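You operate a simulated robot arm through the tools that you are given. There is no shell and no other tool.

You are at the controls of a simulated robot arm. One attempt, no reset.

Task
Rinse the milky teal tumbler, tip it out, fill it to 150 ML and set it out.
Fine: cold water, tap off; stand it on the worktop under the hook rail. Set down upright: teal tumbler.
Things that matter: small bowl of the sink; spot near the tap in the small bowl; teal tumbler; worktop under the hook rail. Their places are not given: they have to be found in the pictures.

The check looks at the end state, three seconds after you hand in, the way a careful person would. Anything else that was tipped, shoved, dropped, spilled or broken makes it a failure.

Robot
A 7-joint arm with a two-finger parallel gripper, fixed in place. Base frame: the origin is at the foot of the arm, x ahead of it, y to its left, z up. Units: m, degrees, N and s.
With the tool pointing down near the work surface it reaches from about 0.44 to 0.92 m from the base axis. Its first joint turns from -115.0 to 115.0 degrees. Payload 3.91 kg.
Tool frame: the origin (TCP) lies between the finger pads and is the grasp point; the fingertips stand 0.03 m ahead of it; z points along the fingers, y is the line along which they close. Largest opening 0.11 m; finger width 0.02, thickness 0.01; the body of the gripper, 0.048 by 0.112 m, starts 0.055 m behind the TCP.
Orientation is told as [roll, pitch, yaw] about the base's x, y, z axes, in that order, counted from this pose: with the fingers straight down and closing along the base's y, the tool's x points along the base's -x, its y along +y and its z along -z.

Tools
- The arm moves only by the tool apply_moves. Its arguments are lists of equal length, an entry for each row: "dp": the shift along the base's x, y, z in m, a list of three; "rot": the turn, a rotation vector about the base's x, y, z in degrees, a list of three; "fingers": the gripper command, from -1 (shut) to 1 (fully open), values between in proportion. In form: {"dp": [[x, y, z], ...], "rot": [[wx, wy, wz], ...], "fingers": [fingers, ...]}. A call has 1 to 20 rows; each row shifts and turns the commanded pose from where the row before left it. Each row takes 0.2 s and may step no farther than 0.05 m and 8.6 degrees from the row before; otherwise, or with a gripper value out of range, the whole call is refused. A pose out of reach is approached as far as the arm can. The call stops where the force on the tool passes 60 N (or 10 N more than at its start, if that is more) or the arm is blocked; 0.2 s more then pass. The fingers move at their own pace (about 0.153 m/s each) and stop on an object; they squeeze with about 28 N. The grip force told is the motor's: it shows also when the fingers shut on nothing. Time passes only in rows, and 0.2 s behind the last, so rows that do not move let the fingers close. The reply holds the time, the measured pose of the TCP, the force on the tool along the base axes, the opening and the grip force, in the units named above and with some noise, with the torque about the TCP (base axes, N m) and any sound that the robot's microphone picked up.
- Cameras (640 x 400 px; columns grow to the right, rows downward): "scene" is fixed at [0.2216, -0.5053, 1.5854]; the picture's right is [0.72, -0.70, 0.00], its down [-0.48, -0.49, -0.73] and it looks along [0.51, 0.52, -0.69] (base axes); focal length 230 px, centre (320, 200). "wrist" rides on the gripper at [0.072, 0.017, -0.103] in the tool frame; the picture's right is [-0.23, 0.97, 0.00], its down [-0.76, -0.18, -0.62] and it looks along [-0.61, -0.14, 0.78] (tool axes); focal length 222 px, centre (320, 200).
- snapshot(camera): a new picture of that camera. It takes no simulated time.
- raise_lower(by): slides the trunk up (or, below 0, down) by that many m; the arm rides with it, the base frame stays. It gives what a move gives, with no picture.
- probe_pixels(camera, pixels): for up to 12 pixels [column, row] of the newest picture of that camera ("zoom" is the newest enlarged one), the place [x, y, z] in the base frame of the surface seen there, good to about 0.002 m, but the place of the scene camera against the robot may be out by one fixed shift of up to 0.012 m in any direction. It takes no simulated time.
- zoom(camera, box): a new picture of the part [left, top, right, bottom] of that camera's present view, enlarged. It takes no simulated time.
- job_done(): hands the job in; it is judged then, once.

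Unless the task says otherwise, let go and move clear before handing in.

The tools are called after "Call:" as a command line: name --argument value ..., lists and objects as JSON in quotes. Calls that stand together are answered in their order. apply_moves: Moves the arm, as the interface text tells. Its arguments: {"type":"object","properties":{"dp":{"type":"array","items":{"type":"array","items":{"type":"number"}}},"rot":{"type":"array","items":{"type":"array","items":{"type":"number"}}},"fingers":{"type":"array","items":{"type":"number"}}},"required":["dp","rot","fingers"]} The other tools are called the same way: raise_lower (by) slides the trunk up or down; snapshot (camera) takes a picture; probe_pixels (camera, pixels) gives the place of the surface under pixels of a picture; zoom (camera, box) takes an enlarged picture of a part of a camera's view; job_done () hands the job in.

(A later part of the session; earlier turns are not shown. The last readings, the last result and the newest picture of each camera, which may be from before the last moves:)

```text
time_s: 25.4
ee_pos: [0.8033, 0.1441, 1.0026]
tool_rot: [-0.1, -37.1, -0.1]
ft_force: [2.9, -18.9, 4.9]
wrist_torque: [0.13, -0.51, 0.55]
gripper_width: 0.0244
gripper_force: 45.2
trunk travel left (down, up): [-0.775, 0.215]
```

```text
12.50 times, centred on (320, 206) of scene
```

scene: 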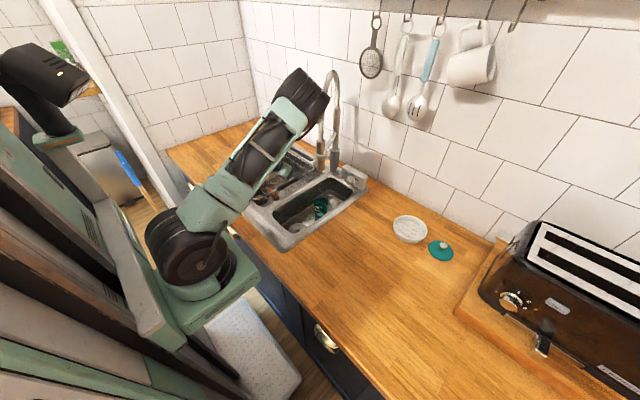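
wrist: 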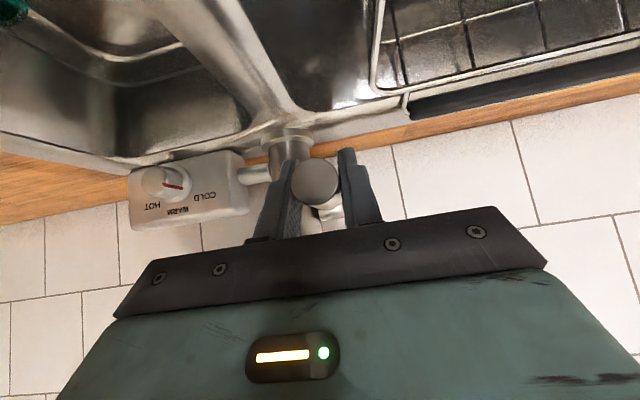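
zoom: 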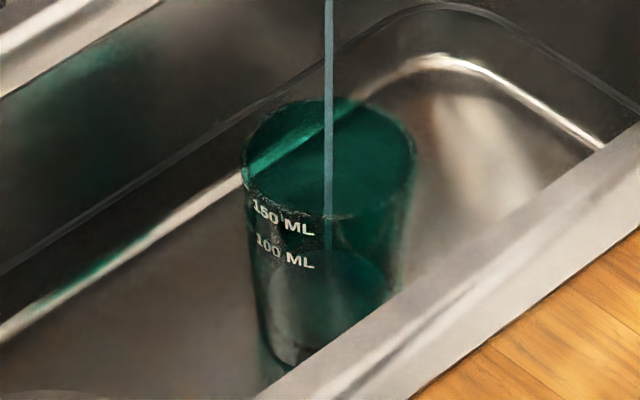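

A water surface is now visible inside the tumbler at about (350,275). I'll hold longer and track the level.

Call:
apply_moves --dp '[[0, -0.001, 0], [0, 0, 0], [0, 0, 0], [0, 0, 0]]' --rot '[[0, 0, 0], [0, 0, 0], [0, 0, 0], [0, 0, 0]]' --fingers '[-1, -1, -1, -1]'

Call:
zoom --camera "scene" --box '[304, 190, 336, 222]'

```text
time_s: 26.4
ee_pos: [0.8023, 0.145, 1.0019]
tool_rot: [0.2, -37.0, -0.1]
ft_force: [9.2, -7.9, 5.6]
wrist_torque: [-0.18, -0.54, -0.43]
gripper_width: 0.0246
gripper_force: 44.9
trunk travel left (down, up): [-0.775, 0.215]
```

```text
12.50 times, centred on (320, 206) of scene
```

zoom: 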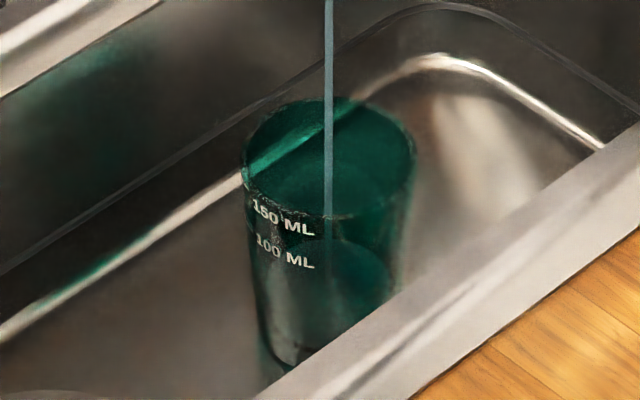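

The surface moved up only slightly, so the flow is slow. I'll hold for 2 more seconds.

Call:
apply_moves --dp '[[0, 0, 0], [0, 0, 0], [0, 0, 0], [0, 0, 0], [0, 0, 0], [0, 0, 0], [0, 0, 0], [0, 0, 0], [0, 0, 0], [0, 0, 0]]' --rot '[[0, 0, 0], [0, 0, 0], [0, 0, 0], [0, 0, 0], [0, 0, 0], [0, 0, 0], [0, 0, 0], [0, 0, 0], [0, 0, 0], [0, 0, 0]]' --fingers '[-1, -1, -1, -1, -1, -1, -1, -1, -1, -1]'

Call:
zoom --camera "scene" --box '[304, 190, 336, 222]'

```text
time_s: 28.6
ee_pos: [0.8025, 0.145, 1.0014]
tool_rot: [0.0, -37.1, 0.0]
ft_force: [12.0, -1.3, 8.2]
wrist_torque: [-0.13, -0.81, -0.53]
gripper_width: 0.0243
gripper_force: 44.9
trunk travel left (down, up): [-0.775, 0.215]
```

```text
12.50 times, centred on (320, 206) of scene
```

zoom: 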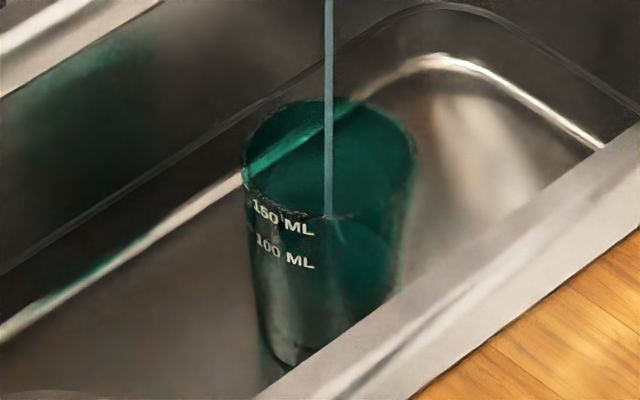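

The surface seems to be at about (345,240) in this zoom. I'll look closer to judge the level against the marks.

Call:
zoom --camera "scene" --box '[311, 196, 331, 216]'

Call:
snapshot --camera "wrist"

```text
16.00 times, centred on (321, 206) of scene
```

zoom: 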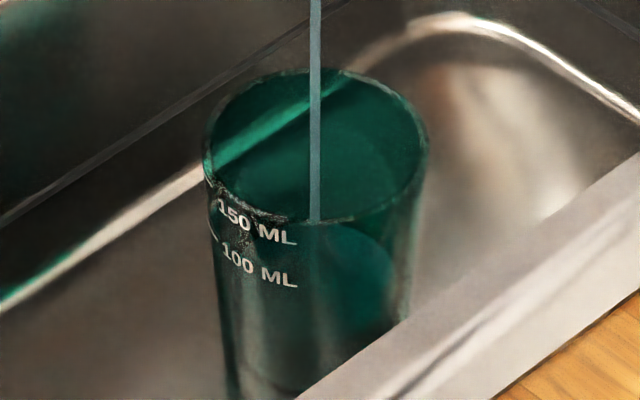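

```text
taken
```

wrist: 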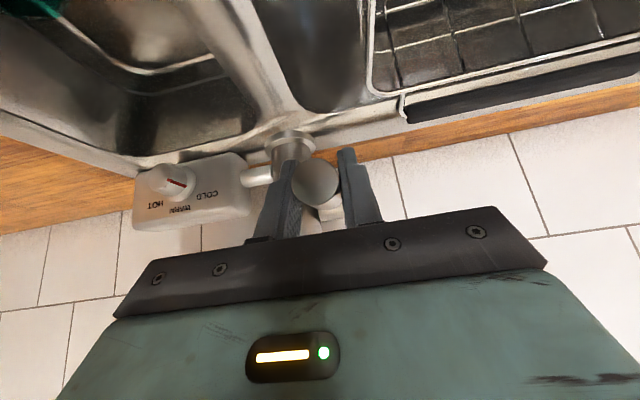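

The level is hard to read from here, but I estimate about 4 cm below the rim, roughly 70–80 ml. I'll hold for one more second, then lower the lever to close it and measure the level to calibrate the flow.

Call:
apply_moves --dp '[[0, 0, 0], [0, 0, 0], [0, 0, 0], [0, 0, 0], [-0.0006, 0, -0.0064], [-0.0002, 0, -0.0064], [0, 0, 0]]' --rot '[[0, 0, 0], [0, 0, 0], [0, 0, 0], [0, 0, 0], [0, -4, 0], [0, -4, 0], [0, 0, 0]]' --fingers '[-1, -1, -1, -1, -1, -1, -1]'

Call:
zoom --camera "scene" --box '[304, 160, 346, 218]'

```text
time_s: 30.2
ee_pos: [0.8009, 0.1454, 0.9875]
tool_rot: [0.0, -44.8, 0.0]
ft_force: [14.9, -5.0, 0.6]
wrist_torque: [0.02, 0.79, 0.71]
gripper_width: 0.0244
gripper_force: 44.8
trunk travel left (down, up): [-0.775, 0.215]
```

```text
6.90 times, centred on (325, 189) of scene
```

zoom: 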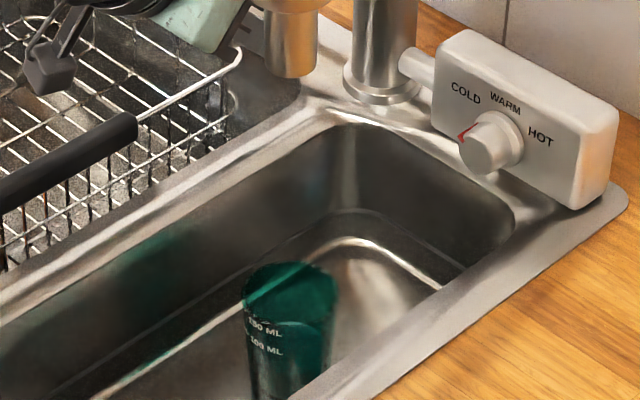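

The stream has stopped. I'll release the lever and back off to where the wrist camera can see the tumbler.

Call:
apply_moves --dp '[[0, 0, 0], [0, 0, 0], [0, 0, 0], [-0.0168, 0, 0.0015], [-0.0168, 0, 0.0015], [-0.0168, 0, 0.0015], [-0.0168, 0, 0.0015], [-0.0168, 0, 0.0015], [-0.0168, 0, 0.0015], [-0.0168, 0, 0.0015], [0, 0, 0]]' --rot '[[0, 0, 0], [0, 0, 0], [0, 0, 0], [0, 0, 0], [0, 0, 0], [0, 0, 0], [0, 0, 0], [0, 0, 0], [0, 0, 0], [0, 0, 0], [0, 0, 0]]' --fingers '[0, 0, 0, 0, 0, 0, 0, 0, 0, 0, 0]'

Call:
snapshot --camera "wrist"

Call:
zoom --camera "wrist" --box '[100, 0, 220, 120]'

Call:
zoom --camera "scene" --box '[311, 196, 331, 216]'

```text
time_s: 32.6
ee_pos: [0.6822, 0.1439, 0.9997]
tool_rot: [0.0, -44.9, 0.0]
ft_force: [0.7, -0.4, -0.1]
wrist_torque: [-0.02, 0.04, -0.01]
gripper_width: 0.0549
gripper_force: 0.1
trunk travel left (down, up): [-0.775, 0.215]
```

```text
taken
```

wrist: 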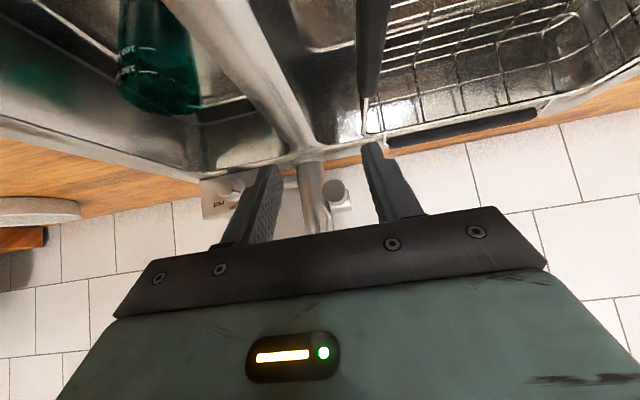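

```text
3.33 times, centred on (160, 60) of wrist
```

zoom: 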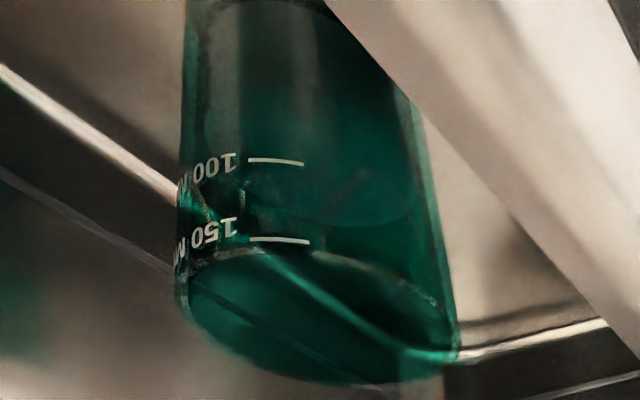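

```text
16.00 times, centred on (321, 206) of scene
```

zoom: 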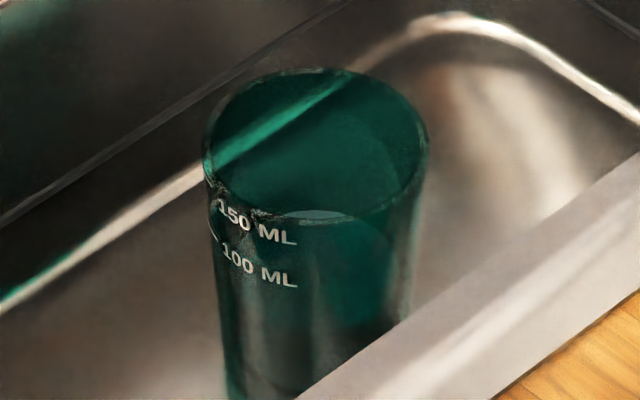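

The surface's far edge shows as an arc near zoom (330,225), so the level is below the 100 ML mark, at about 60–65 ml. I'll probe the marks' heights and the visible surface.

Call:
zoom --camera "wrist" --box '[100, 0, 220, 120]'

Call:
probe_pixels --camera "zoom" --pixels '[[275, 162], [300, 164], [280, 240], [305, 241], [300, 252], [330, 150], [330, 210], [330, 235], [330, 300], [370, 330], [250, 300], [330, 100]]'

Call:
probe_pixels --camera "scene" --pixels '[[321, 204], [320, 200], [322, 198], [324, 206], [318, 202], [323, 212]]'

```text
3.33 times, centred on (160, 60) of wrist
```

zoom: 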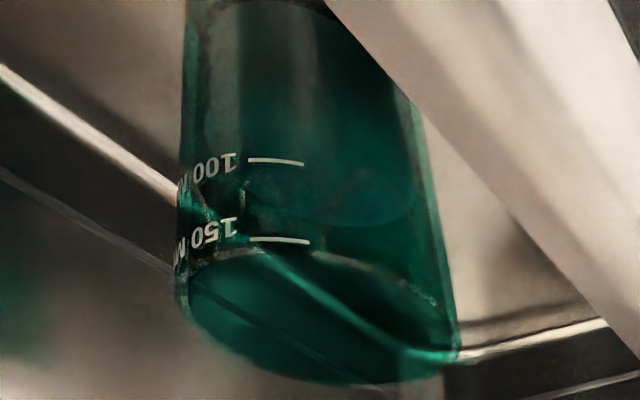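

```text
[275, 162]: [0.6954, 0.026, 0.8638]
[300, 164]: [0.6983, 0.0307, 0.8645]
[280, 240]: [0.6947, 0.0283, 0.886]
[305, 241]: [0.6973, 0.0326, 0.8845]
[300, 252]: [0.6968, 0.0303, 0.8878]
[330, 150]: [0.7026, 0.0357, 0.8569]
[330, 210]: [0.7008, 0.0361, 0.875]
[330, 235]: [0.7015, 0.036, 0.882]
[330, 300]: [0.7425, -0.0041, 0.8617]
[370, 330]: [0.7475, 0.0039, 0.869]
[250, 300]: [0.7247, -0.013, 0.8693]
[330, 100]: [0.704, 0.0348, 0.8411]
```

```text
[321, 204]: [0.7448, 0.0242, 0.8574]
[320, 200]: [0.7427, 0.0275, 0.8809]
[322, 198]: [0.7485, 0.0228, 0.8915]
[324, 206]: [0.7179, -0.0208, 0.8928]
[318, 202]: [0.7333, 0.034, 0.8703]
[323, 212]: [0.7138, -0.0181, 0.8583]
```

The marks are at z 0.864 (100 ML) and 0.885 (150 ML), with the rim at 0.8875, so the final fill will be very close to the brim. Now I'll move in front of the tumbler with a 50° tilt to grasp it for tipping out.

Call:
apply_moves --dp '[[-0.019, 0, 0.005], [-0.019, 0, 0.005], [-0.019, 0, 0.005], [-0.019, 0, 0.005], [0, -0.0214, 0], [0, -0.0214, 0], [0, -0.0214, 0], [0, -0.0214, 0], [0, -0.0214, 0], [0, -0.0214, 0], [0, 0, -0.012], [0, 0, -0.012], [0, 0, -0.012], [0, 0, -0.012], [0, 0, -0.012], [0, 0, -0.012], [0, 0, 0]]' --rot '[[0, 0, 0], [0, 0, 0], [0, 0, 0], [0, 0, 0], [0, -1, 0], [0, -1, 0], [0, -1, 0], [0, -1, 0], [0, -1, 0], [0, 0, 0], [0, 0, 0], [0, 0, 0], [0, 0, 0], [0, 0, 0], [0, 0, 0], [0, 0, 0], [0, 0, 0]]' --fingers '[0.55, 0.55, 0.55, 0.55, 0.55, 0.55, 0.55, 0.55, 0.55, 0.55, 0.55, 0.55, 0.55, 0.55, 0.55, 0.55, 0.55]'

Call:
snapshot --camera "wrist"

Call:
snapshot --camera "scene"

```text
time_s: 36.2
ee_pos: [0.6155, 0.0253, 0.9472]
tool_rot: [0.1, -50.0, -0.1]
ft_force: [-0.7, 0.2, 0.3]
wrist_torque: [0.02, -0.01, 0.03]
gripper_width: 0.0852
gripper_force: 0.0
out of reach, approached as far as the arm can: row 10
trunk travel left (down, up): [-0.775, 0.215]
```

```text
taken
```

wrist: 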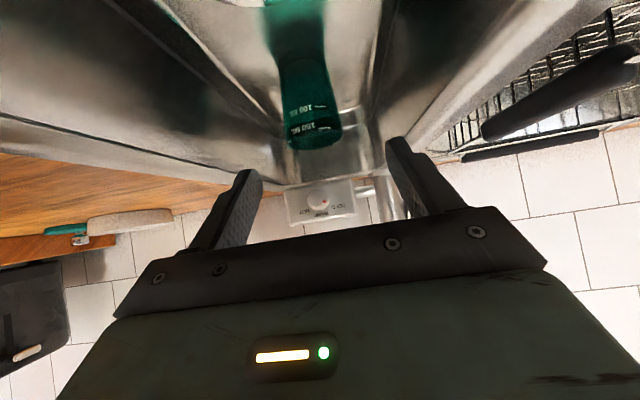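

```text
taken
```

scene: 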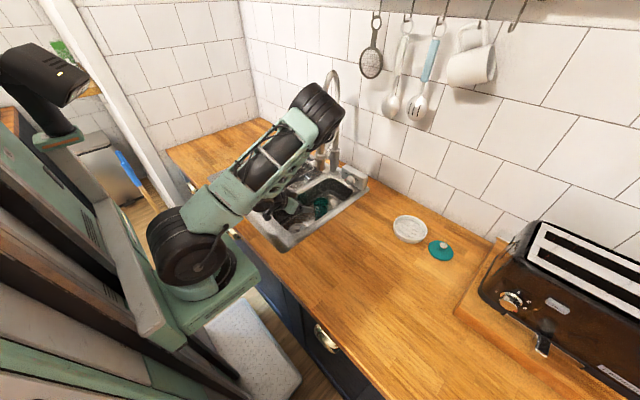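

The tumbler is centred ahead at (308,105) and the fingers are open to 0.085. Before grasping I'll zoom in for a cleaner view of the water level.

Call:
zoom --camera "wrist" --box '[260, 40, 360, 160]'

Call:
probe_pixels --camera "zoom" --pixels '[[270, 305], [355, 290], [250, 100], [360, 100], [305, 270]]'

```text
3.33 times, centred on (310, 100) of wrist
```

zoom: 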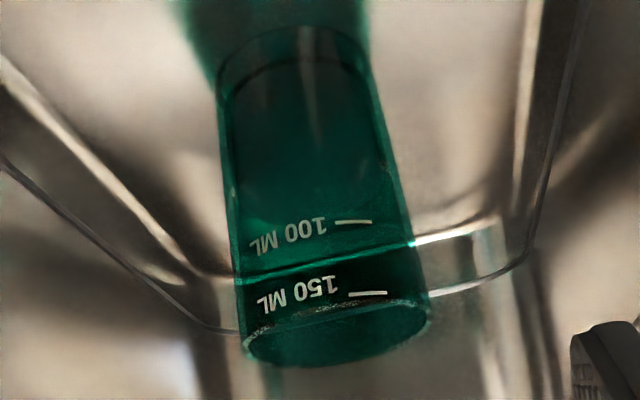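

```text
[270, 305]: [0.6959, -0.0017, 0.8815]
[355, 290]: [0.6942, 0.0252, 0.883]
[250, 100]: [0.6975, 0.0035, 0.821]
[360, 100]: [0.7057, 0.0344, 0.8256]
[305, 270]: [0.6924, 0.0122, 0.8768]
```

This side view suggests the water ends about 15 mm under the 100 mark, so roughly 65 ml from about 5.7 s of flow, or 11 ml/s. Now I'll approach along the tool axis and close on the tumbler.

Call:
apply_moves --dp '[[0, -0.0098, 0], [0.0176, 0, -0.0158], [0.0176, 0, -0.0158], [0.0176, 0, -0.0158], [0.0176, 0, -0.0158], [0.0176, 0, -0.0158], [0.0176, 0, -0.0158], [0, 0, 0]]' --rot '[[0, 0, 0], [0, 0, 0], [0, 0, 0], [0, 0, 0], [0, 0, 0], [0, 0, 0], [0, 0, 0], [0, 0, 0]]' --fingers '[0.55, 0.55, 0.55, 0.55, 0.55, 0.55, 0.55, 0.55]'

Call:
snapshot --camera "wrist"

Call:
zoom --camera "scene" --box '[260, 140, 370, 240]'

```text
time_s: 37.1
ee_pos: [0.6517, 0.0152, 0.9149]
tool_rot: [0.1, -49.8, 0.2]
ft_force: [-3.7, -7.2, 21.6]
wrist_torque: [0.28, 3.32, 1.21]
gripper_width: 0.0853
gripper_force: 0.0
trunk travel left (down, up): [-0.775, 0.215]
stopped in row 4: the force on the tool passed its limit at 72 N (the readings are from after the stop); the commanded pose is now the measured one
```

```text
taken
```

wrist: 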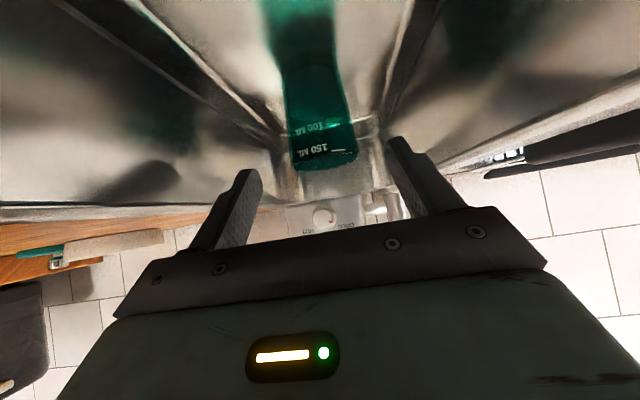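

```text
4.00 times, centred on (315, 190) of scene
```

zoom: 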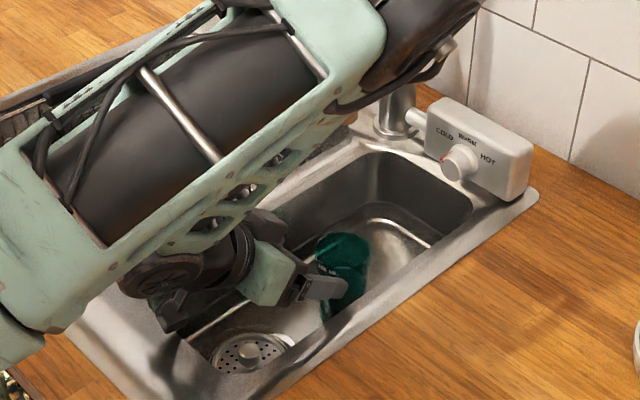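

The tool stopped at 72 N: the camera under the gripper hit the sink's front rim (around x 0.527, z 0.92), and the tumbler wasn't touched. I'll lift off, then come in from higher up and farther forward so the camera stays inside the bowl.

Call:
apply_moves --dp '[[0, 0, 0.012], [0, 0, 0.012], [0, 0, 0.012], [0, 0, 0]]' --rot '[[0, 0, 0], [0, 0, 0], [0, 0, 0], [0, 0, 0]]' --fingers '[0.55, 0.55, 0.55, 0.55]'

Call:
snapshot --camera "scene"

Call:
zoom --camera "scene" --box '[240, 60, 380, 240]'

Call:
probe_pixels --camera "scene" --pixels '[[320, 105], [330, 100], [335, 115], [325, 130], [310, 130], [340, 105], [300, 150], [275, 212], [262, 205], [295, 200], [345, 112], [333, 90]]'

```text
time_s: 38.1
ee_pos: [0.6533, 0.0158, 0.9485]
tool_rot: [0.2, -49.8, 0.2]
ft_force: [0.4, -0.4, 0.0]
wrist_torque: [-0.01, 0.0, 0.01]
gripper_width: 0.0854
gripper_force: 0.1
trunk travel left (down, up): [-0.775, 0.215]
```

```text
taken
```

scene: 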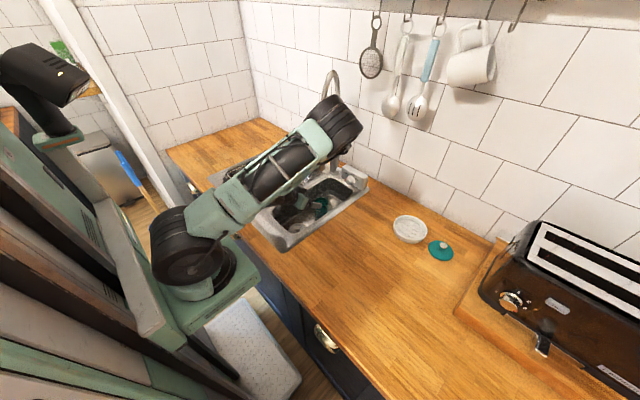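

```text
2.22 times, centred on (310, 150) of scene
```

zoom: 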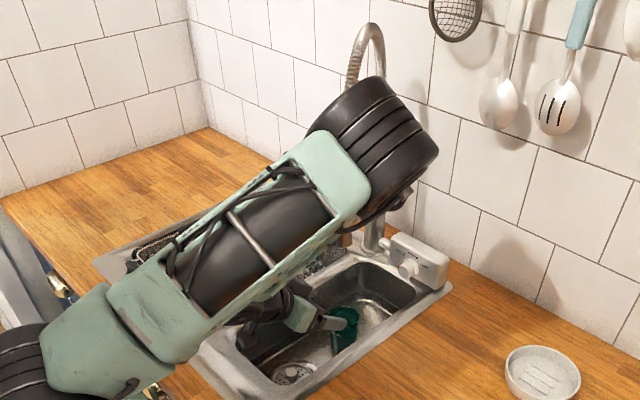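

```text
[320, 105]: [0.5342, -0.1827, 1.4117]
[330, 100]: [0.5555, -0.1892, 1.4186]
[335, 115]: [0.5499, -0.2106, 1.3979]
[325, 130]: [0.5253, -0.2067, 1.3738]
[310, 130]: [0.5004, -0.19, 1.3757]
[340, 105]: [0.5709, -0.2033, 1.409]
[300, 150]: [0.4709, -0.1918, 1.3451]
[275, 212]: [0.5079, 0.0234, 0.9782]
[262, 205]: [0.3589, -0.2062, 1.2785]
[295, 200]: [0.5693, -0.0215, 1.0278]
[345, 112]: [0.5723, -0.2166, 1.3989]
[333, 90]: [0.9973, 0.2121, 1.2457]
```

The elbow is well clear of the spout. The torque puts the contact about 0.15 m behind the TCP, which is the camera housing. I'll measure the bowl's front wall to check that the housing fits at the grasp pose.

Call:
probe_pixels --camera "scene" --pixels '[[288, 240], [286, 236], [284, 232], [282, 228], [280, 225], [278, 222], [290, 230], [287, 226], [284, 222], [292, 226], [296, 236], [276, 228]]'

Call:
zoom --camera "scene" --box '[264, 190, 334, 250]'

```text
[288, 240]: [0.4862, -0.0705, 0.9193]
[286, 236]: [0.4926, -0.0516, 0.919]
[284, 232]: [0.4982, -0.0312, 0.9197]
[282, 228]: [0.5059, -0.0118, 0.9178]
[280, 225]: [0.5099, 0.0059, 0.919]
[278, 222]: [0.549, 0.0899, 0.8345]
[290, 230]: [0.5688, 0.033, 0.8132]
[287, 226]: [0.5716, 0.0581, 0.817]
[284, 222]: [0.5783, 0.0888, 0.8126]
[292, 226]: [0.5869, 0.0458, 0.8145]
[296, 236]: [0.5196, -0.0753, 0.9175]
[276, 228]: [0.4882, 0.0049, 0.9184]
```

```text
6.67 times, centred on (299, 220) of scene
```

zoom: 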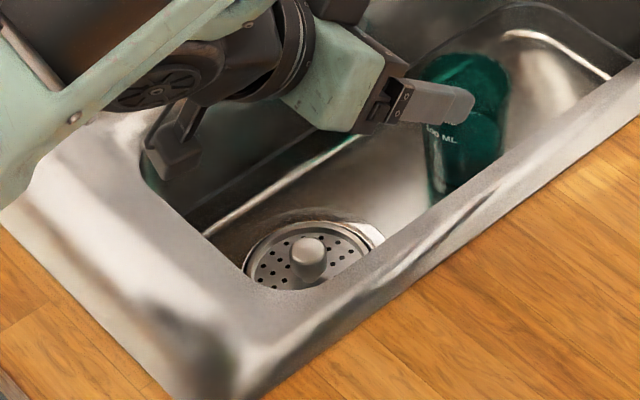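

The bowl's front wall is at x≈0.51, so the housing (near x 0.57–0.60) fits. I'll check the strainer knob height, since the housing will pass over it.

Call:
probe_pixels --camera "zoom" --pixels '[[308, 245], [306, 255], [310, 240], [312, 270], [175, 160], [185, 180], [170, 170], [160, 150]]'

```text
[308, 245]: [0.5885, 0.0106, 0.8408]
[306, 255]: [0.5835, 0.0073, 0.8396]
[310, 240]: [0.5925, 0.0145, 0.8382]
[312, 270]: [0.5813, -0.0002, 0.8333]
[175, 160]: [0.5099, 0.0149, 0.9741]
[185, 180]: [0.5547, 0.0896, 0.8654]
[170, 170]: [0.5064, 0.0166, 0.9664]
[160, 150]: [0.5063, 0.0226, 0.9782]
```

The knob top is at about z 0.834, so a 45° tilt gives the housing about 4 cm clearance. I'll go forward at z 0.95 to over the tumbler, then look before lowering.

Call:
apply_moves --dp '[[0, 0, 0.002], [0.0136, 0, 0], [0.0136, 0, 0], [0.0136, 0, 0], [0.0136, 0, 0], [0.0136, 0, 0], [0, 0, 0]]' --rot '[[0, 4.8, 0], [0, 0, 0], [0, 0, 0], [0, 0, 0], [0, 0, 0], [0, 0, 0], [0, 0, 0]]' --fingers '[0.55, 0.55, 0.55, 0.55, 0.55, 0.55, 0.55]'

Call:
snapshot --camera "wrist"

Call:
zoom --camera "scene" --box '[260, 130, 370, 240]'

```text
time_s: 39.7
ee_pos: [0.7211, 0.0148, 0.9536]
tool_rot: [0.1, -45.0, 0.1]
ft_force: [-0.7, 0.0, 0.3]
wrist_torque: [0.0, 0.01, 0.03]
gripper_width: 0.0855
gripper_force: 0.0
trunk travel left (down, up): [-0.775, 0.215]
```

```text
taken
```

wrist: 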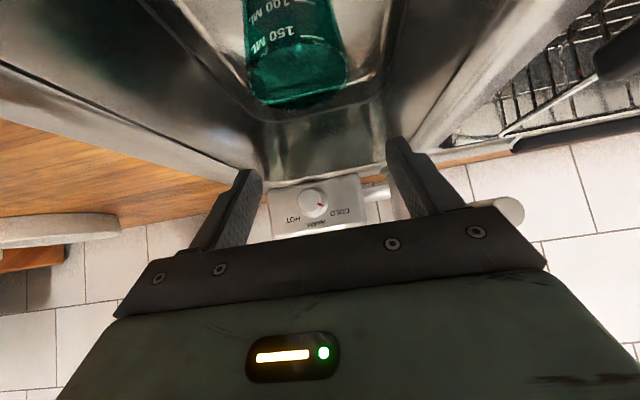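

```text
3.64 times, centred on (315, 185) of scene
```

zoom: 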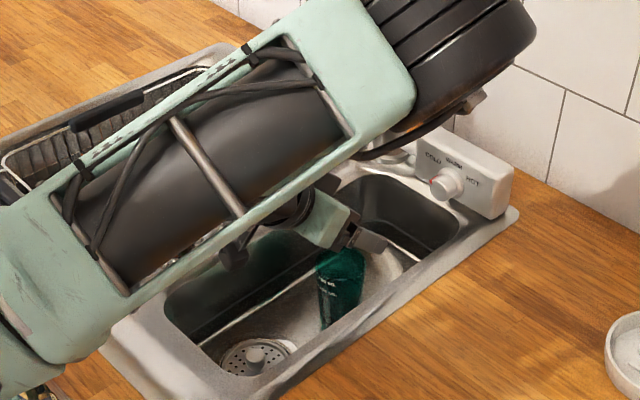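

TCP is over the tumbler axis with clear space on both sides. I'll lower straight down to z≈0.858 and then close the fingers.

Call:
apply_moves --dp '[[0, 0.0001, -0.012], [0, 0.0001, -0.012], [0, 0.0001, -0.012], [0, 0.0001, -0.012], [0, 0.0001, -0.012], [0, 0, -0.012], [0, 0, -0.012], [0, 0, -0.0116], [0, 0, 0]]' --rot '[[0, 0, 0], [0, 0, 0], [0, 0, 0], [0, 0, 0], [0, 0, 0], [0, 0, 0], [0, 0, 0], [0, 0, 0], [0, 0, 0]]' --fingers '[0.55, 0.55, 0.55, 0.55, 0.55, 0.55, 0.55, 0.55, 0.55]'

Call:
snapshot --camera "wrist"

Call:
zoom --camera "scene" --box '[280, 160, 360, 240]'

```text
time_s: 41.7
ee_pos: [0.7207, 0.015, 0.856]
tool_rot: [0.0, -45.0, 0.2]
ft_force: [-0.5, 0.0, -0.5]
wrist_torque: [0.02, 0.01, -0.05]
gripper_width: 0.0853
gripper_force: 0.0
trunk travel left (down, up): [-0.775, 0.215]
```

```text
taken
```

wrist: 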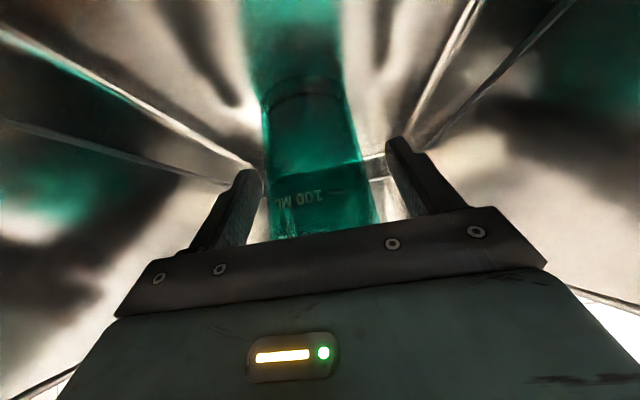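

```text
5.00 times, centred on (320, 200) of scene
```

zoom: 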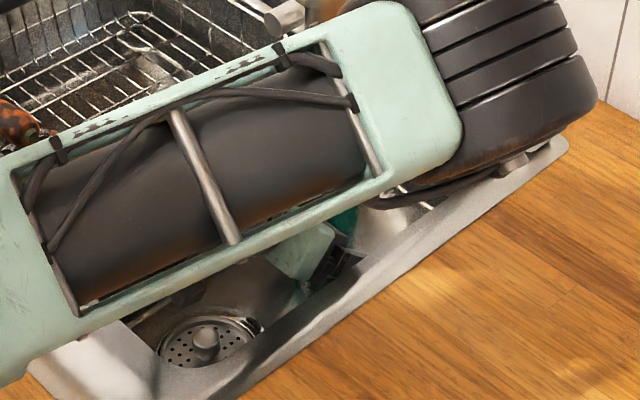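

The tumbler sits between the fingers at (315,160), seen nearly side-on. I'll zoom in to read the water level, then grasp.

Call:
zoom --camera "wrist" --box '[240, 60, 400, 240]'

Call:
probe_pixels --camera "wrist" --pixels '[[270, 150], [355, 150], [310, 195], [310, 230], [268, 110], [345, 110]]'

```text
2.22 times, centred on (320, 150) of wrist
```

zoom: 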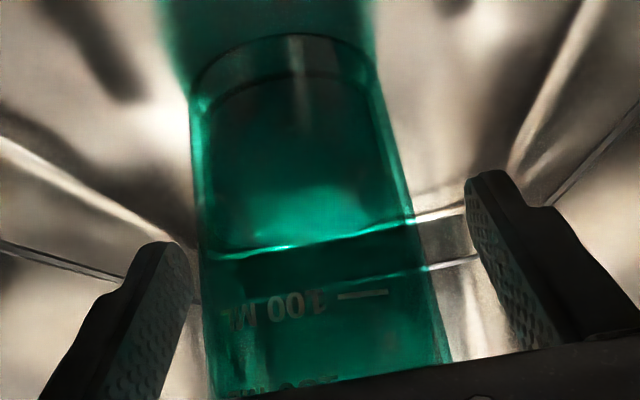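

```text
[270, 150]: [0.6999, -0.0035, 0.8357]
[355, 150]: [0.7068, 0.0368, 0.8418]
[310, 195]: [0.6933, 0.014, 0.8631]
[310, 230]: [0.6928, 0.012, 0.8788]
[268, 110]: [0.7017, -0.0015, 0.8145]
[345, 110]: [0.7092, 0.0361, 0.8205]
```

The fingers straddle the tumbler evenly. Closing now.

Call:
apply_moves --dp '[[0, 0, 0], [0, 0, 0], [0, 0, 0], [0, 0, 0]]' --rot '[[0, 0, 0], [0, 0, 0], [0, 0, 0], [0, 0, 0]]' --fingers '[0.2, -1, -1, -1]'

Call:
snapshot --camera "wrist"

```text
time_s: 42.7
ee_pos: [0.7213, 0.0158, 0.8563]
tool_rot: [0.0, -45.1, 0.1]
ft_force: [0.8, -0.7, -0.1]
wrist_torque: [0.02, -0.01, -0.01]
gripper_width: 0.0592
gripper_force: 27.6
trunk travel left (down, up): [-0.775, 0.215]
```

```text
taken
```

wrist: 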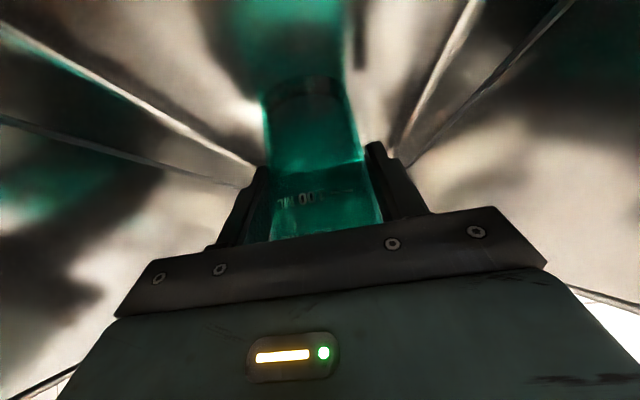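

Gripped at 0.059 m with 28 N. I'll lift slowly straight up to z≈0.985, staying under the nozzle, and read the weight.

Call:
apply_moves --dp '[[0, 0, 0.005], [0, 0, 0.01], [0, 0, 0.012], [0, 0, 0.012], [0, 0, 0.012], [0, 0, 0.012], [0, 0, 0.012], [0, 0, 0.012], [0, 0, 0.012], [0, 0, 0.012], [0, 0, 0.012], [0, 0, 0.006], [0, 0, 0]]' --rot '[[0, 0, 0], [0, 0, 0], [0, 0, 0], [0, 0, 0], [0, 0, 0], [0, 0, 0], [0, 0, 0], [0, 0, 0], [0, 0, 0], [0, 0, 0], [0, 0, 0], [0, 0, 0], [0, 0, 0]]' --fingers '[-1, -1, -1, -1, -1, -1, -1, -1, -1, -1, -1, -1, -1]'

Call:
snapshot --camera "wrist"

Call:
snapshot --camera "scene"

```text
time_s: 45.5
ee_pos: [0.7203, 0.0163, 0.9847]
tool_rot: [0.1, -44.9, 0.1]
ft_force: [0.8, -0.3, -2.0]
wrist_torque: [0.0, -0.02, -0.01]
gripper_width: 0.059
gripper_force: 28.0
trunk travel left (down, up): [-0.775, 0.215]
```

```text
taken
```

wrist: 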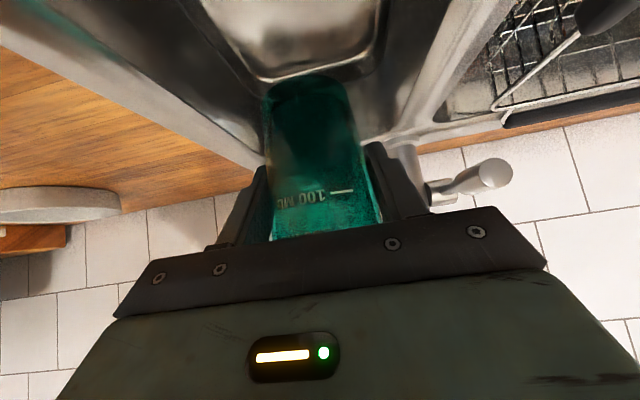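

```text
taken
```

scene: 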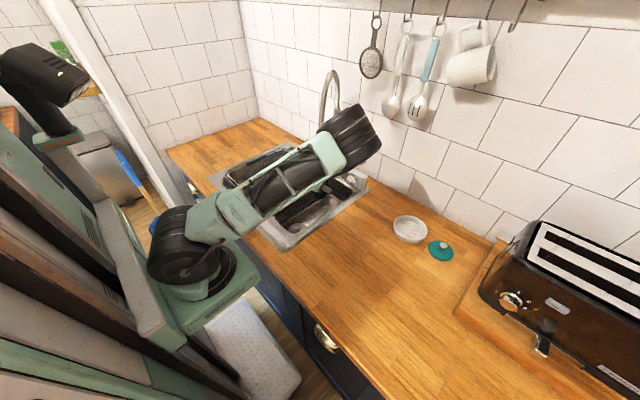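

The tumbler is held and clear of the bowl. I'll zoom in on the level against this background.

Call:
zoom --camera "wrist" --box '[240, 60, 400, 240]'

```text
2.22 times, centred on (320, 150) of wrist
```

zoom: 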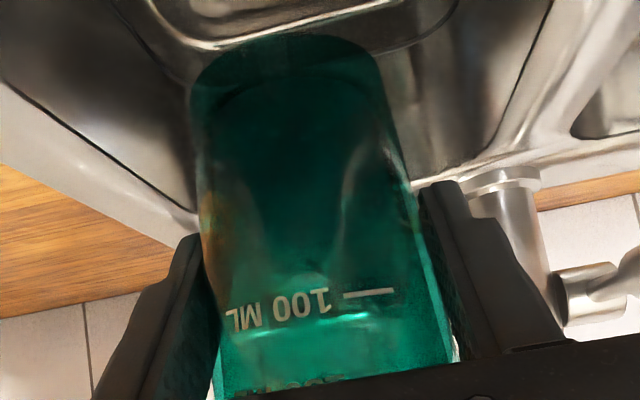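

Level reading is still ambiguous, but the flow estimate stands. Now I'll back away to the tested tipping spot over the bowl at (0.648, 0.02, 1.03) with a 70° tilt.

Call:
apply_moves --dp '[[-0.012, 0.0006, 0], [-0.012, 0.0006, 0], [-0.012, 0.0006, 0], [-0.012, 0.0006, 0.005], [-0.012, 0.0006, 0.008], [-0.012, 0.0006, 0.008], [0, 0, 0.008], [0, 0, 0.008], [0, 0, 0.008], [0, 0, 0]]' --rot '[[0, 0, 0], [0, 0, 0], [0, 0, 0], [0, 0, 0], [0, -5, 0], [0, -5, 0], [0, -5, 0], [0, -5, 0], [0, -5, 0], [0, 0, 0]]' --fingers '[-1, -1, -1, -1, -1, -1, -1, -1, -1, -1]'

Call:
snapshot --camera "wrist"

Call:
snapshot --camera "scene"

```text
time_s: 47.7
ee_pos: [0.6488, 0.0184, 1.03]
tool_rot: [0.0, -70.1, 0.2]
ft_force: [-0.7, -0.2, -1.6]
wrist_torque: [0.01, 0.03, -0.03]
gripper_width: 0.0596
gripper_force: 28.3
trunk travel left (down, up): [-0.775, 0.215]
```

```text
taken
```

wrist: 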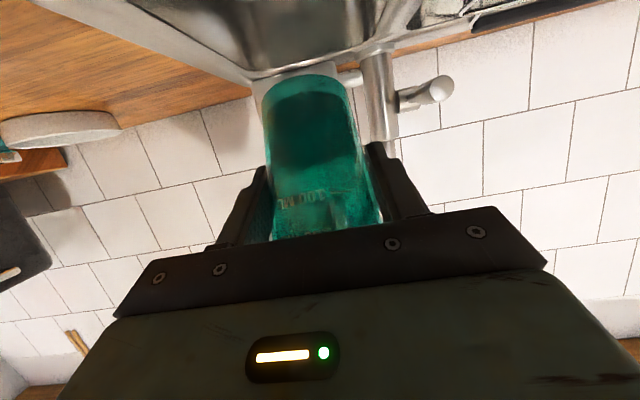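

```text
taken
```

scene: 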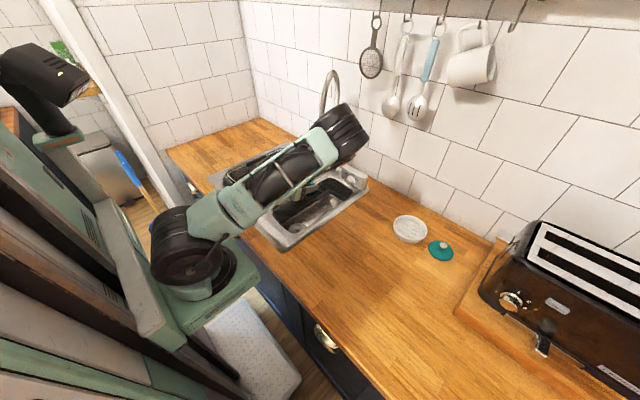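

The dark region in the tilted tumbler shows the rinse water. The elbow is in a slightly different position from my test, so I'll roll in small batches and check the pose each time.

Call:
apply_moves --dp '[[0, 0, 0], [0, 0, 0], [0, 0, 0], [0, 0, 0], [0, 0, 0]]' --rot '[[-7.99, 0, 2.907], [-7.99, 0, 2.907], [-7.99, 0, 2.907], [-7.99, 0, 2.907], [-7.99, 0, 2.907]]' --fingers '[-1, -1, -1, -1, -1]'

```text
time_s: 48.9
ee_pos: [0.6498, 0.0196, 1.0296]
tool_rot: [-61.4, -43.6, 69.7]
ft_force: [0.0, -0.3, -1.8]
wrist_torque: [0.0, 0.01, -0.02]
gripper_width: 0.0591
gripper_force: 28.0
trunk travel left (down, up): [-0.775, 0.215]
```

The position is holding at (0.650, 0.020, 1.030). I'll continue the roll.

Call:
apply_moves --dp '[[0, 0, 0], [0, 0, 0], [0, 0, 0], [0, 0, 0], [0, 0, 0]]' --rot '[[-7.99, 0, 2.907], [-7.99, 0, 2.907], [-7.99, 0, 2.907], [-7.99, 0, 2.907], [-7.99, 0, 2.907]]' --fingers '[-1, -1, -1, -1, -1]'

Call:
snapshot --camera "scene"

Call:
snapshot --camera "wrist"

```text
time_s: 50.1
ee_pos: [0.6494, 0.0179, 1.0295]
tool_rot: [-69.6, -4.5, 88.4]
ft_force: [0.4, -0.4, -2.0]
wrist_torque: [0.0, 0.08, 0.0]
gripper_width: 0.0593
gripper_force: 28.2
trunk travel left (down, up): [-0.775, 0.215]
```

```text
taken
```

scene: 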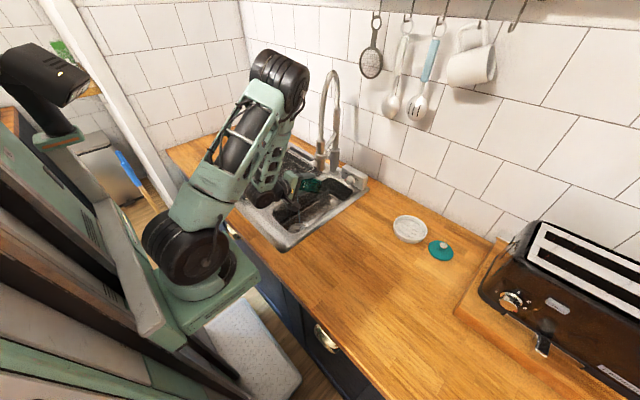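

```text
taken
```

wrist: 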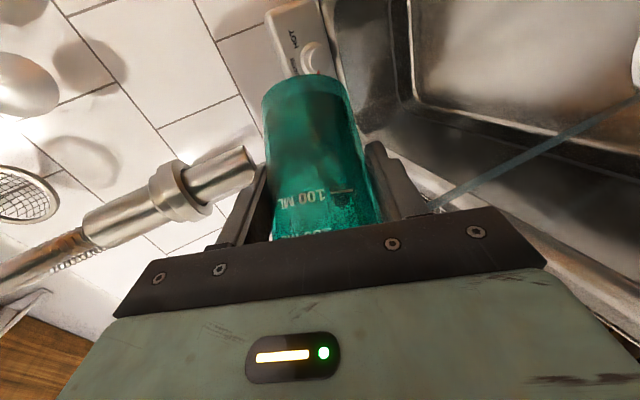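

A water stream leaves the lip at wrist (430,205) and falls toward the bowl. I'll zoom in on the scene to check it lands inside the small bowl.

Call:
zoom --camera "scene" --box '[260, 150, 370, 250]'

```text
4.00 times, centred on (315, 200) of scene
```

zoom: 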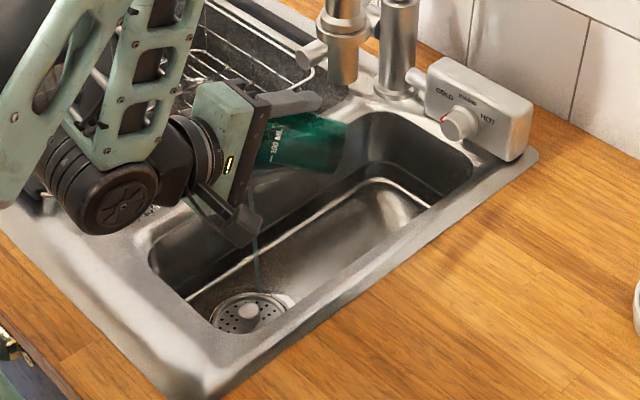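

The stream lands in the small bowl near the strainer (zoom (257,270)). I'll continue rolling to about −153° to empty it.

Call:
apply_moves --dp '[[0, 0, 0], [0, 0, 0], [0, 0, 0], [0, 0, 0], [0, 0, 0], [0, 0, 0], [0, 0, 0], [0, 0, 0]]' --rot '[[-7.99, 0, 2.907], [-7.99, 0, 2.907], [-7.99, 0, 2.907], [-7.99, 0, 2.907], [-7.99, 0, 2.907], [-7.99, 0, 2.907], [-7.99, 0, 2.907], [-7.99, 0, 2.907]]' --fingers '[-1, -1, -1, -1, -1, -1, -1, -1]'

Call:
zoom --camera "scene" --box '[260, 150, 370, 250]'

Call:
snapshot --camera "wrist"

```text
time_s: 51.9
ee_pos: [0.6486, 0.0176, 1.0308]
tool_rot: [-50.6, 57.0, 124.2]
ft_force: [0.0, 0.0, -2.2]
wrist_torque: [0.01, 0.04, 0.0]
gripper_width: 0.0592
gripper_force: 27.9
trunk travel left (down, up): [-0.775, 0.215]
```

```text
4.00 times, centred on (315, 200) of scene
```

zoom: 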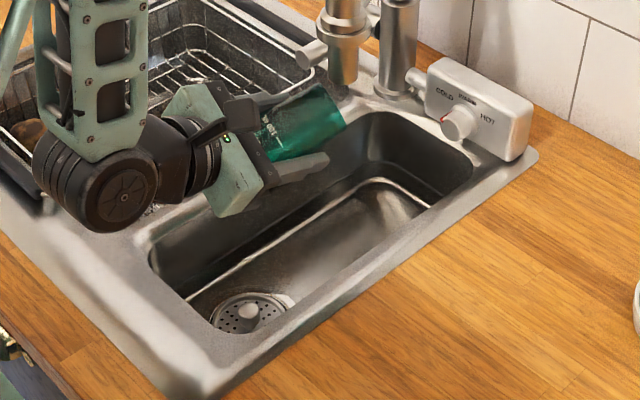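

```text
taken
```

wrist: 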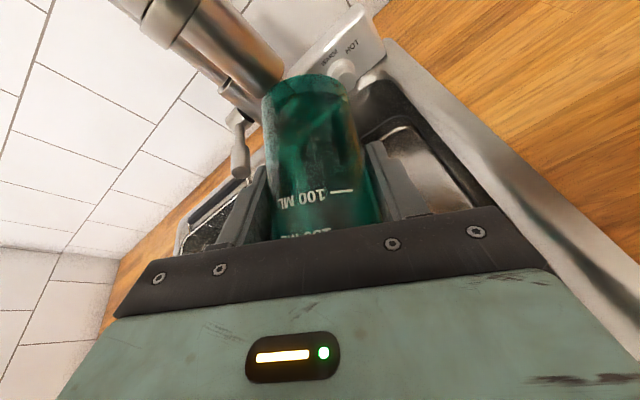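

No stream any more, so the tumbler looks empty at this angle. I'll hold a second to drain and get a weight reading.

Call:
apply_moves --dp '[[-0.003, 0, -0.004], [-0.003, 0, -0.004], [-0.003, 0, -0.004], [0, 0, 0], [0, 0, 0]]' --rot '[[-7.99, 0, 2.907], [-7.99, 0, 2.907], [0, 0, 0], [0, 0, 0], [0, 0, 0]]' --fingers '[-1, -1, -1, -1, -1]'

Call:
zoom --camera "scene" --box '[290, 150, 350, 210]'

```text
time_s: 53.1
ee_pos: [0.6404, 0.0209, 1.0194]
tool_rot: [-24.8, 67.8, 153.4]
ft_force: [-0.2, 0.0, -1.0]
wrist_torque: [-0.03, 0.03, 0.01]
gripper_width: 0.0592
gripper_force: 28.1
trunk travel left (down, up): [-0.775, 0.215]
```

```text
6.67 times, centred on (320, 180) of scene
```

zoom: 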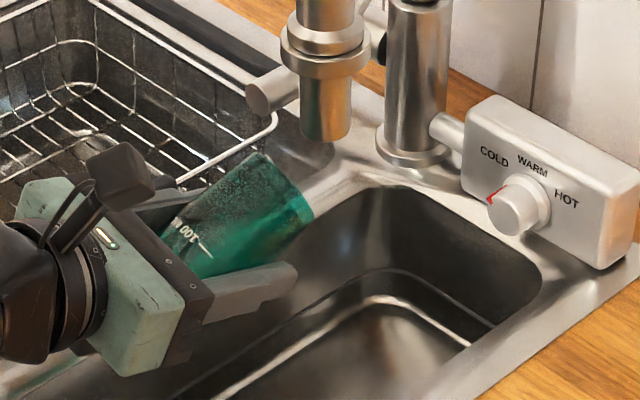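

Drained at about −170° roll. There's a speckled patch on the tumbler near (250,190), so I'll look closer to see whether residue remains.

Call:
zoom --camera "scene" --box '[305, 170, 325, 190]'

Call:
snapshot --camera "wrist"

Call:
zoom --camera "wrist" --box '[240, 60, 400, 240]'

```text
16.00 times, centred on (315, 180) of scene
```

zoom: 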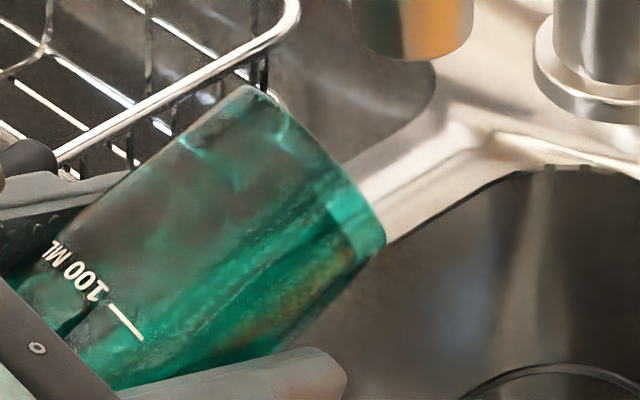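

```text
taken
```

wrist: 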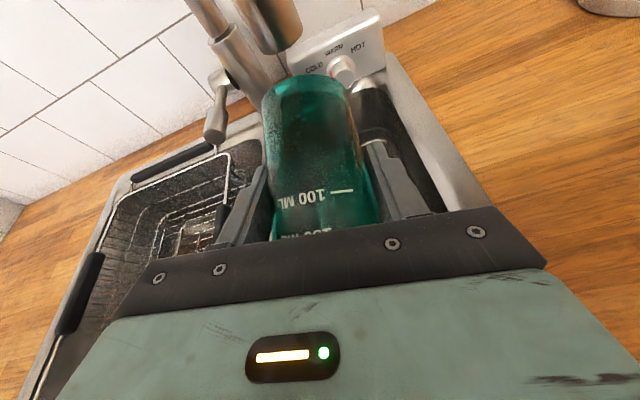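

```text
2.22 times, centred on (320, 150) of wrist
```

zoom: 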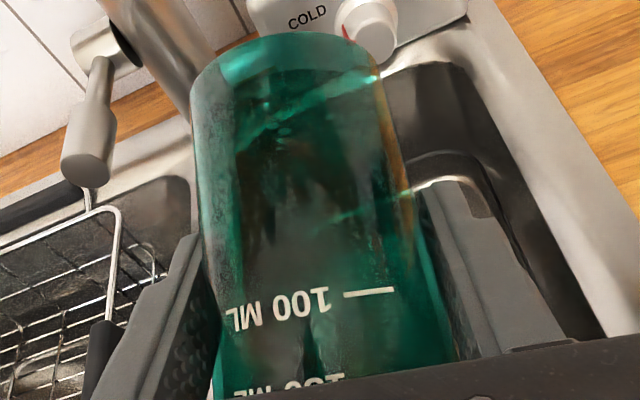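

The tumbler is clear and empty, and hasn't shifted in the grip. I'll roll back upright.

Call:
apply_moves --dp '[[0, 0, 0], [0, 0, 0], [0, 0, 0], [0, 0, 0], [0, 0, 0], [0, 0, 0], [0, 0, 0], [0, 0, 0], [0, 0, 0], [0, 0, 0], [0, 0, 0], [0, 0, 0], [0, 0, 0], [0, 0, 0], [0, 0, 0], [0, 0, 0], [0, 0, 0], [0, 0, 0], [0, 0, 0], [0, 0, 0]]' --rot '[[7.99, 0, -2.907], [7.99, 0, -2.907], [7.99, 0, -2.907], [7.99, 0, -2.907], [7.99, 0, -2.907], [7.99, 0, -2.907], [7.99, 0, -2.907], [7.99, 0, -2.907], [7.99, 0, -2.907], [7.99, 0, -2.907], [7.99, 0, -2.907], [7.99, 0, -2.907], [7.99, 0, -2.907], [7.99, 0, -2.907], [7.99, 0, -2.907], [7.99, 0, -2.907], [7.99, 0, -2.907], [7.99, 0, -2.907], [7.99, 0, -2.907], [7.99, 0, -2.907]]' --fingers '[-1, -1, -1, -1, -1, -1, -1, -1, -1, -1, -1, -1, -1, -1, -1, -1, -1, -1, -1, -1]'

Call:
snapshot --camera "scene"

```text
time_s: 57.3
ee_pos: [0.6396, 0.0184, 1.0193]
tool_rot: [0.4, -70.0, -0.1]
ft_force: [0.5, 0.3, -2.0]
wrist_torque: [0.04, 0.04, -0.01]
gripper_width: 0.0592
gripper_force: 28.1
trunk travel left (down, up): [-0.775, 0.215]
```

```text
taken
```

scene: 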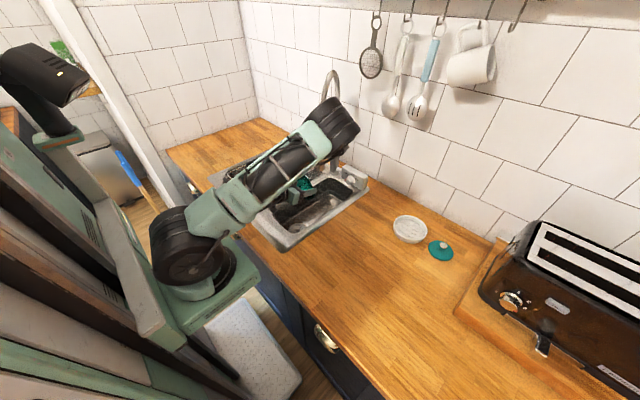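

Upright again and held. I'll restore the 45° tilt, go forward under the nozzle at z≈0.985, and check alignment before lowering.

Call:
apply_moves --dp '[[0, 0, -0.006], [0, 0, -0.007], [0, 0, -0.007], [0, 0, -0.007], [0, 0, -0.007], [0.0136, -0.0004, 0], [0.0136, -0.0004, 0], [0.0136, -0.0004, 0], [0.0136, -0.0004, 0], [0.0136, -0.0004, 0], [0.0136, -0.0004, 0], [0, 0, 0], [0, 0, 0]]' --rot '[[0, 5, 0], [0, 5, 0], [0, 5, 0], [0, 5, 0], [0, 5, 0], [0, 0, 0], [0, 0, 0], [0, 0, 0], [0, 0, 0], [0, 0, 0], [0, 0, 0], [0, 0, 0], [0, 0, 0]]' --fingers '[-1, -1, -1, -1, -1, -1, -1, -1, -1, -1, -1, -1, -1]'

Call:
snapshot --camera "wrist"

Call:
zoom --camera "scene" --box '[270, 140, 370, 240]'

```text
time_s: 60.1
ee_pos: [0.721, 0.0156, 0.9831]
tool_rot: [0.2, -45.1, 0.2]
ft_force: [1.1, 0.4, -1.6]
wrist_torque: [-0.03, -0.01, 0.03]
gripper_width: 0.0591
gripper_force: 28.2
trunk travel left (down, up): [-0.775, 0.215]
```

```text
taken
```

wrist: 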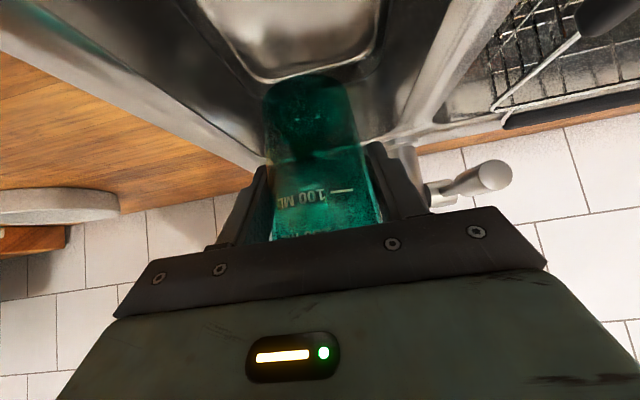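

```text
4.00 times, centred on (320, 190) of scene
```

zoom: 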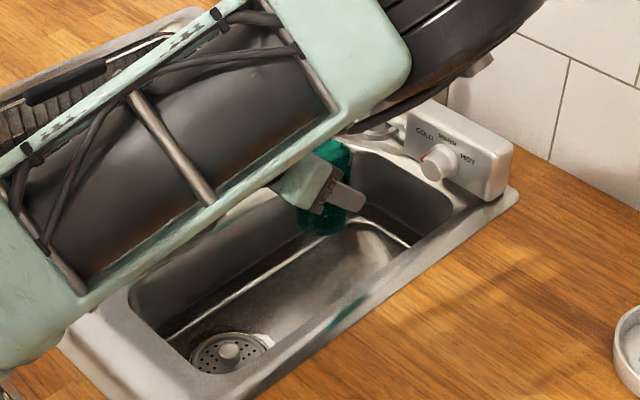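

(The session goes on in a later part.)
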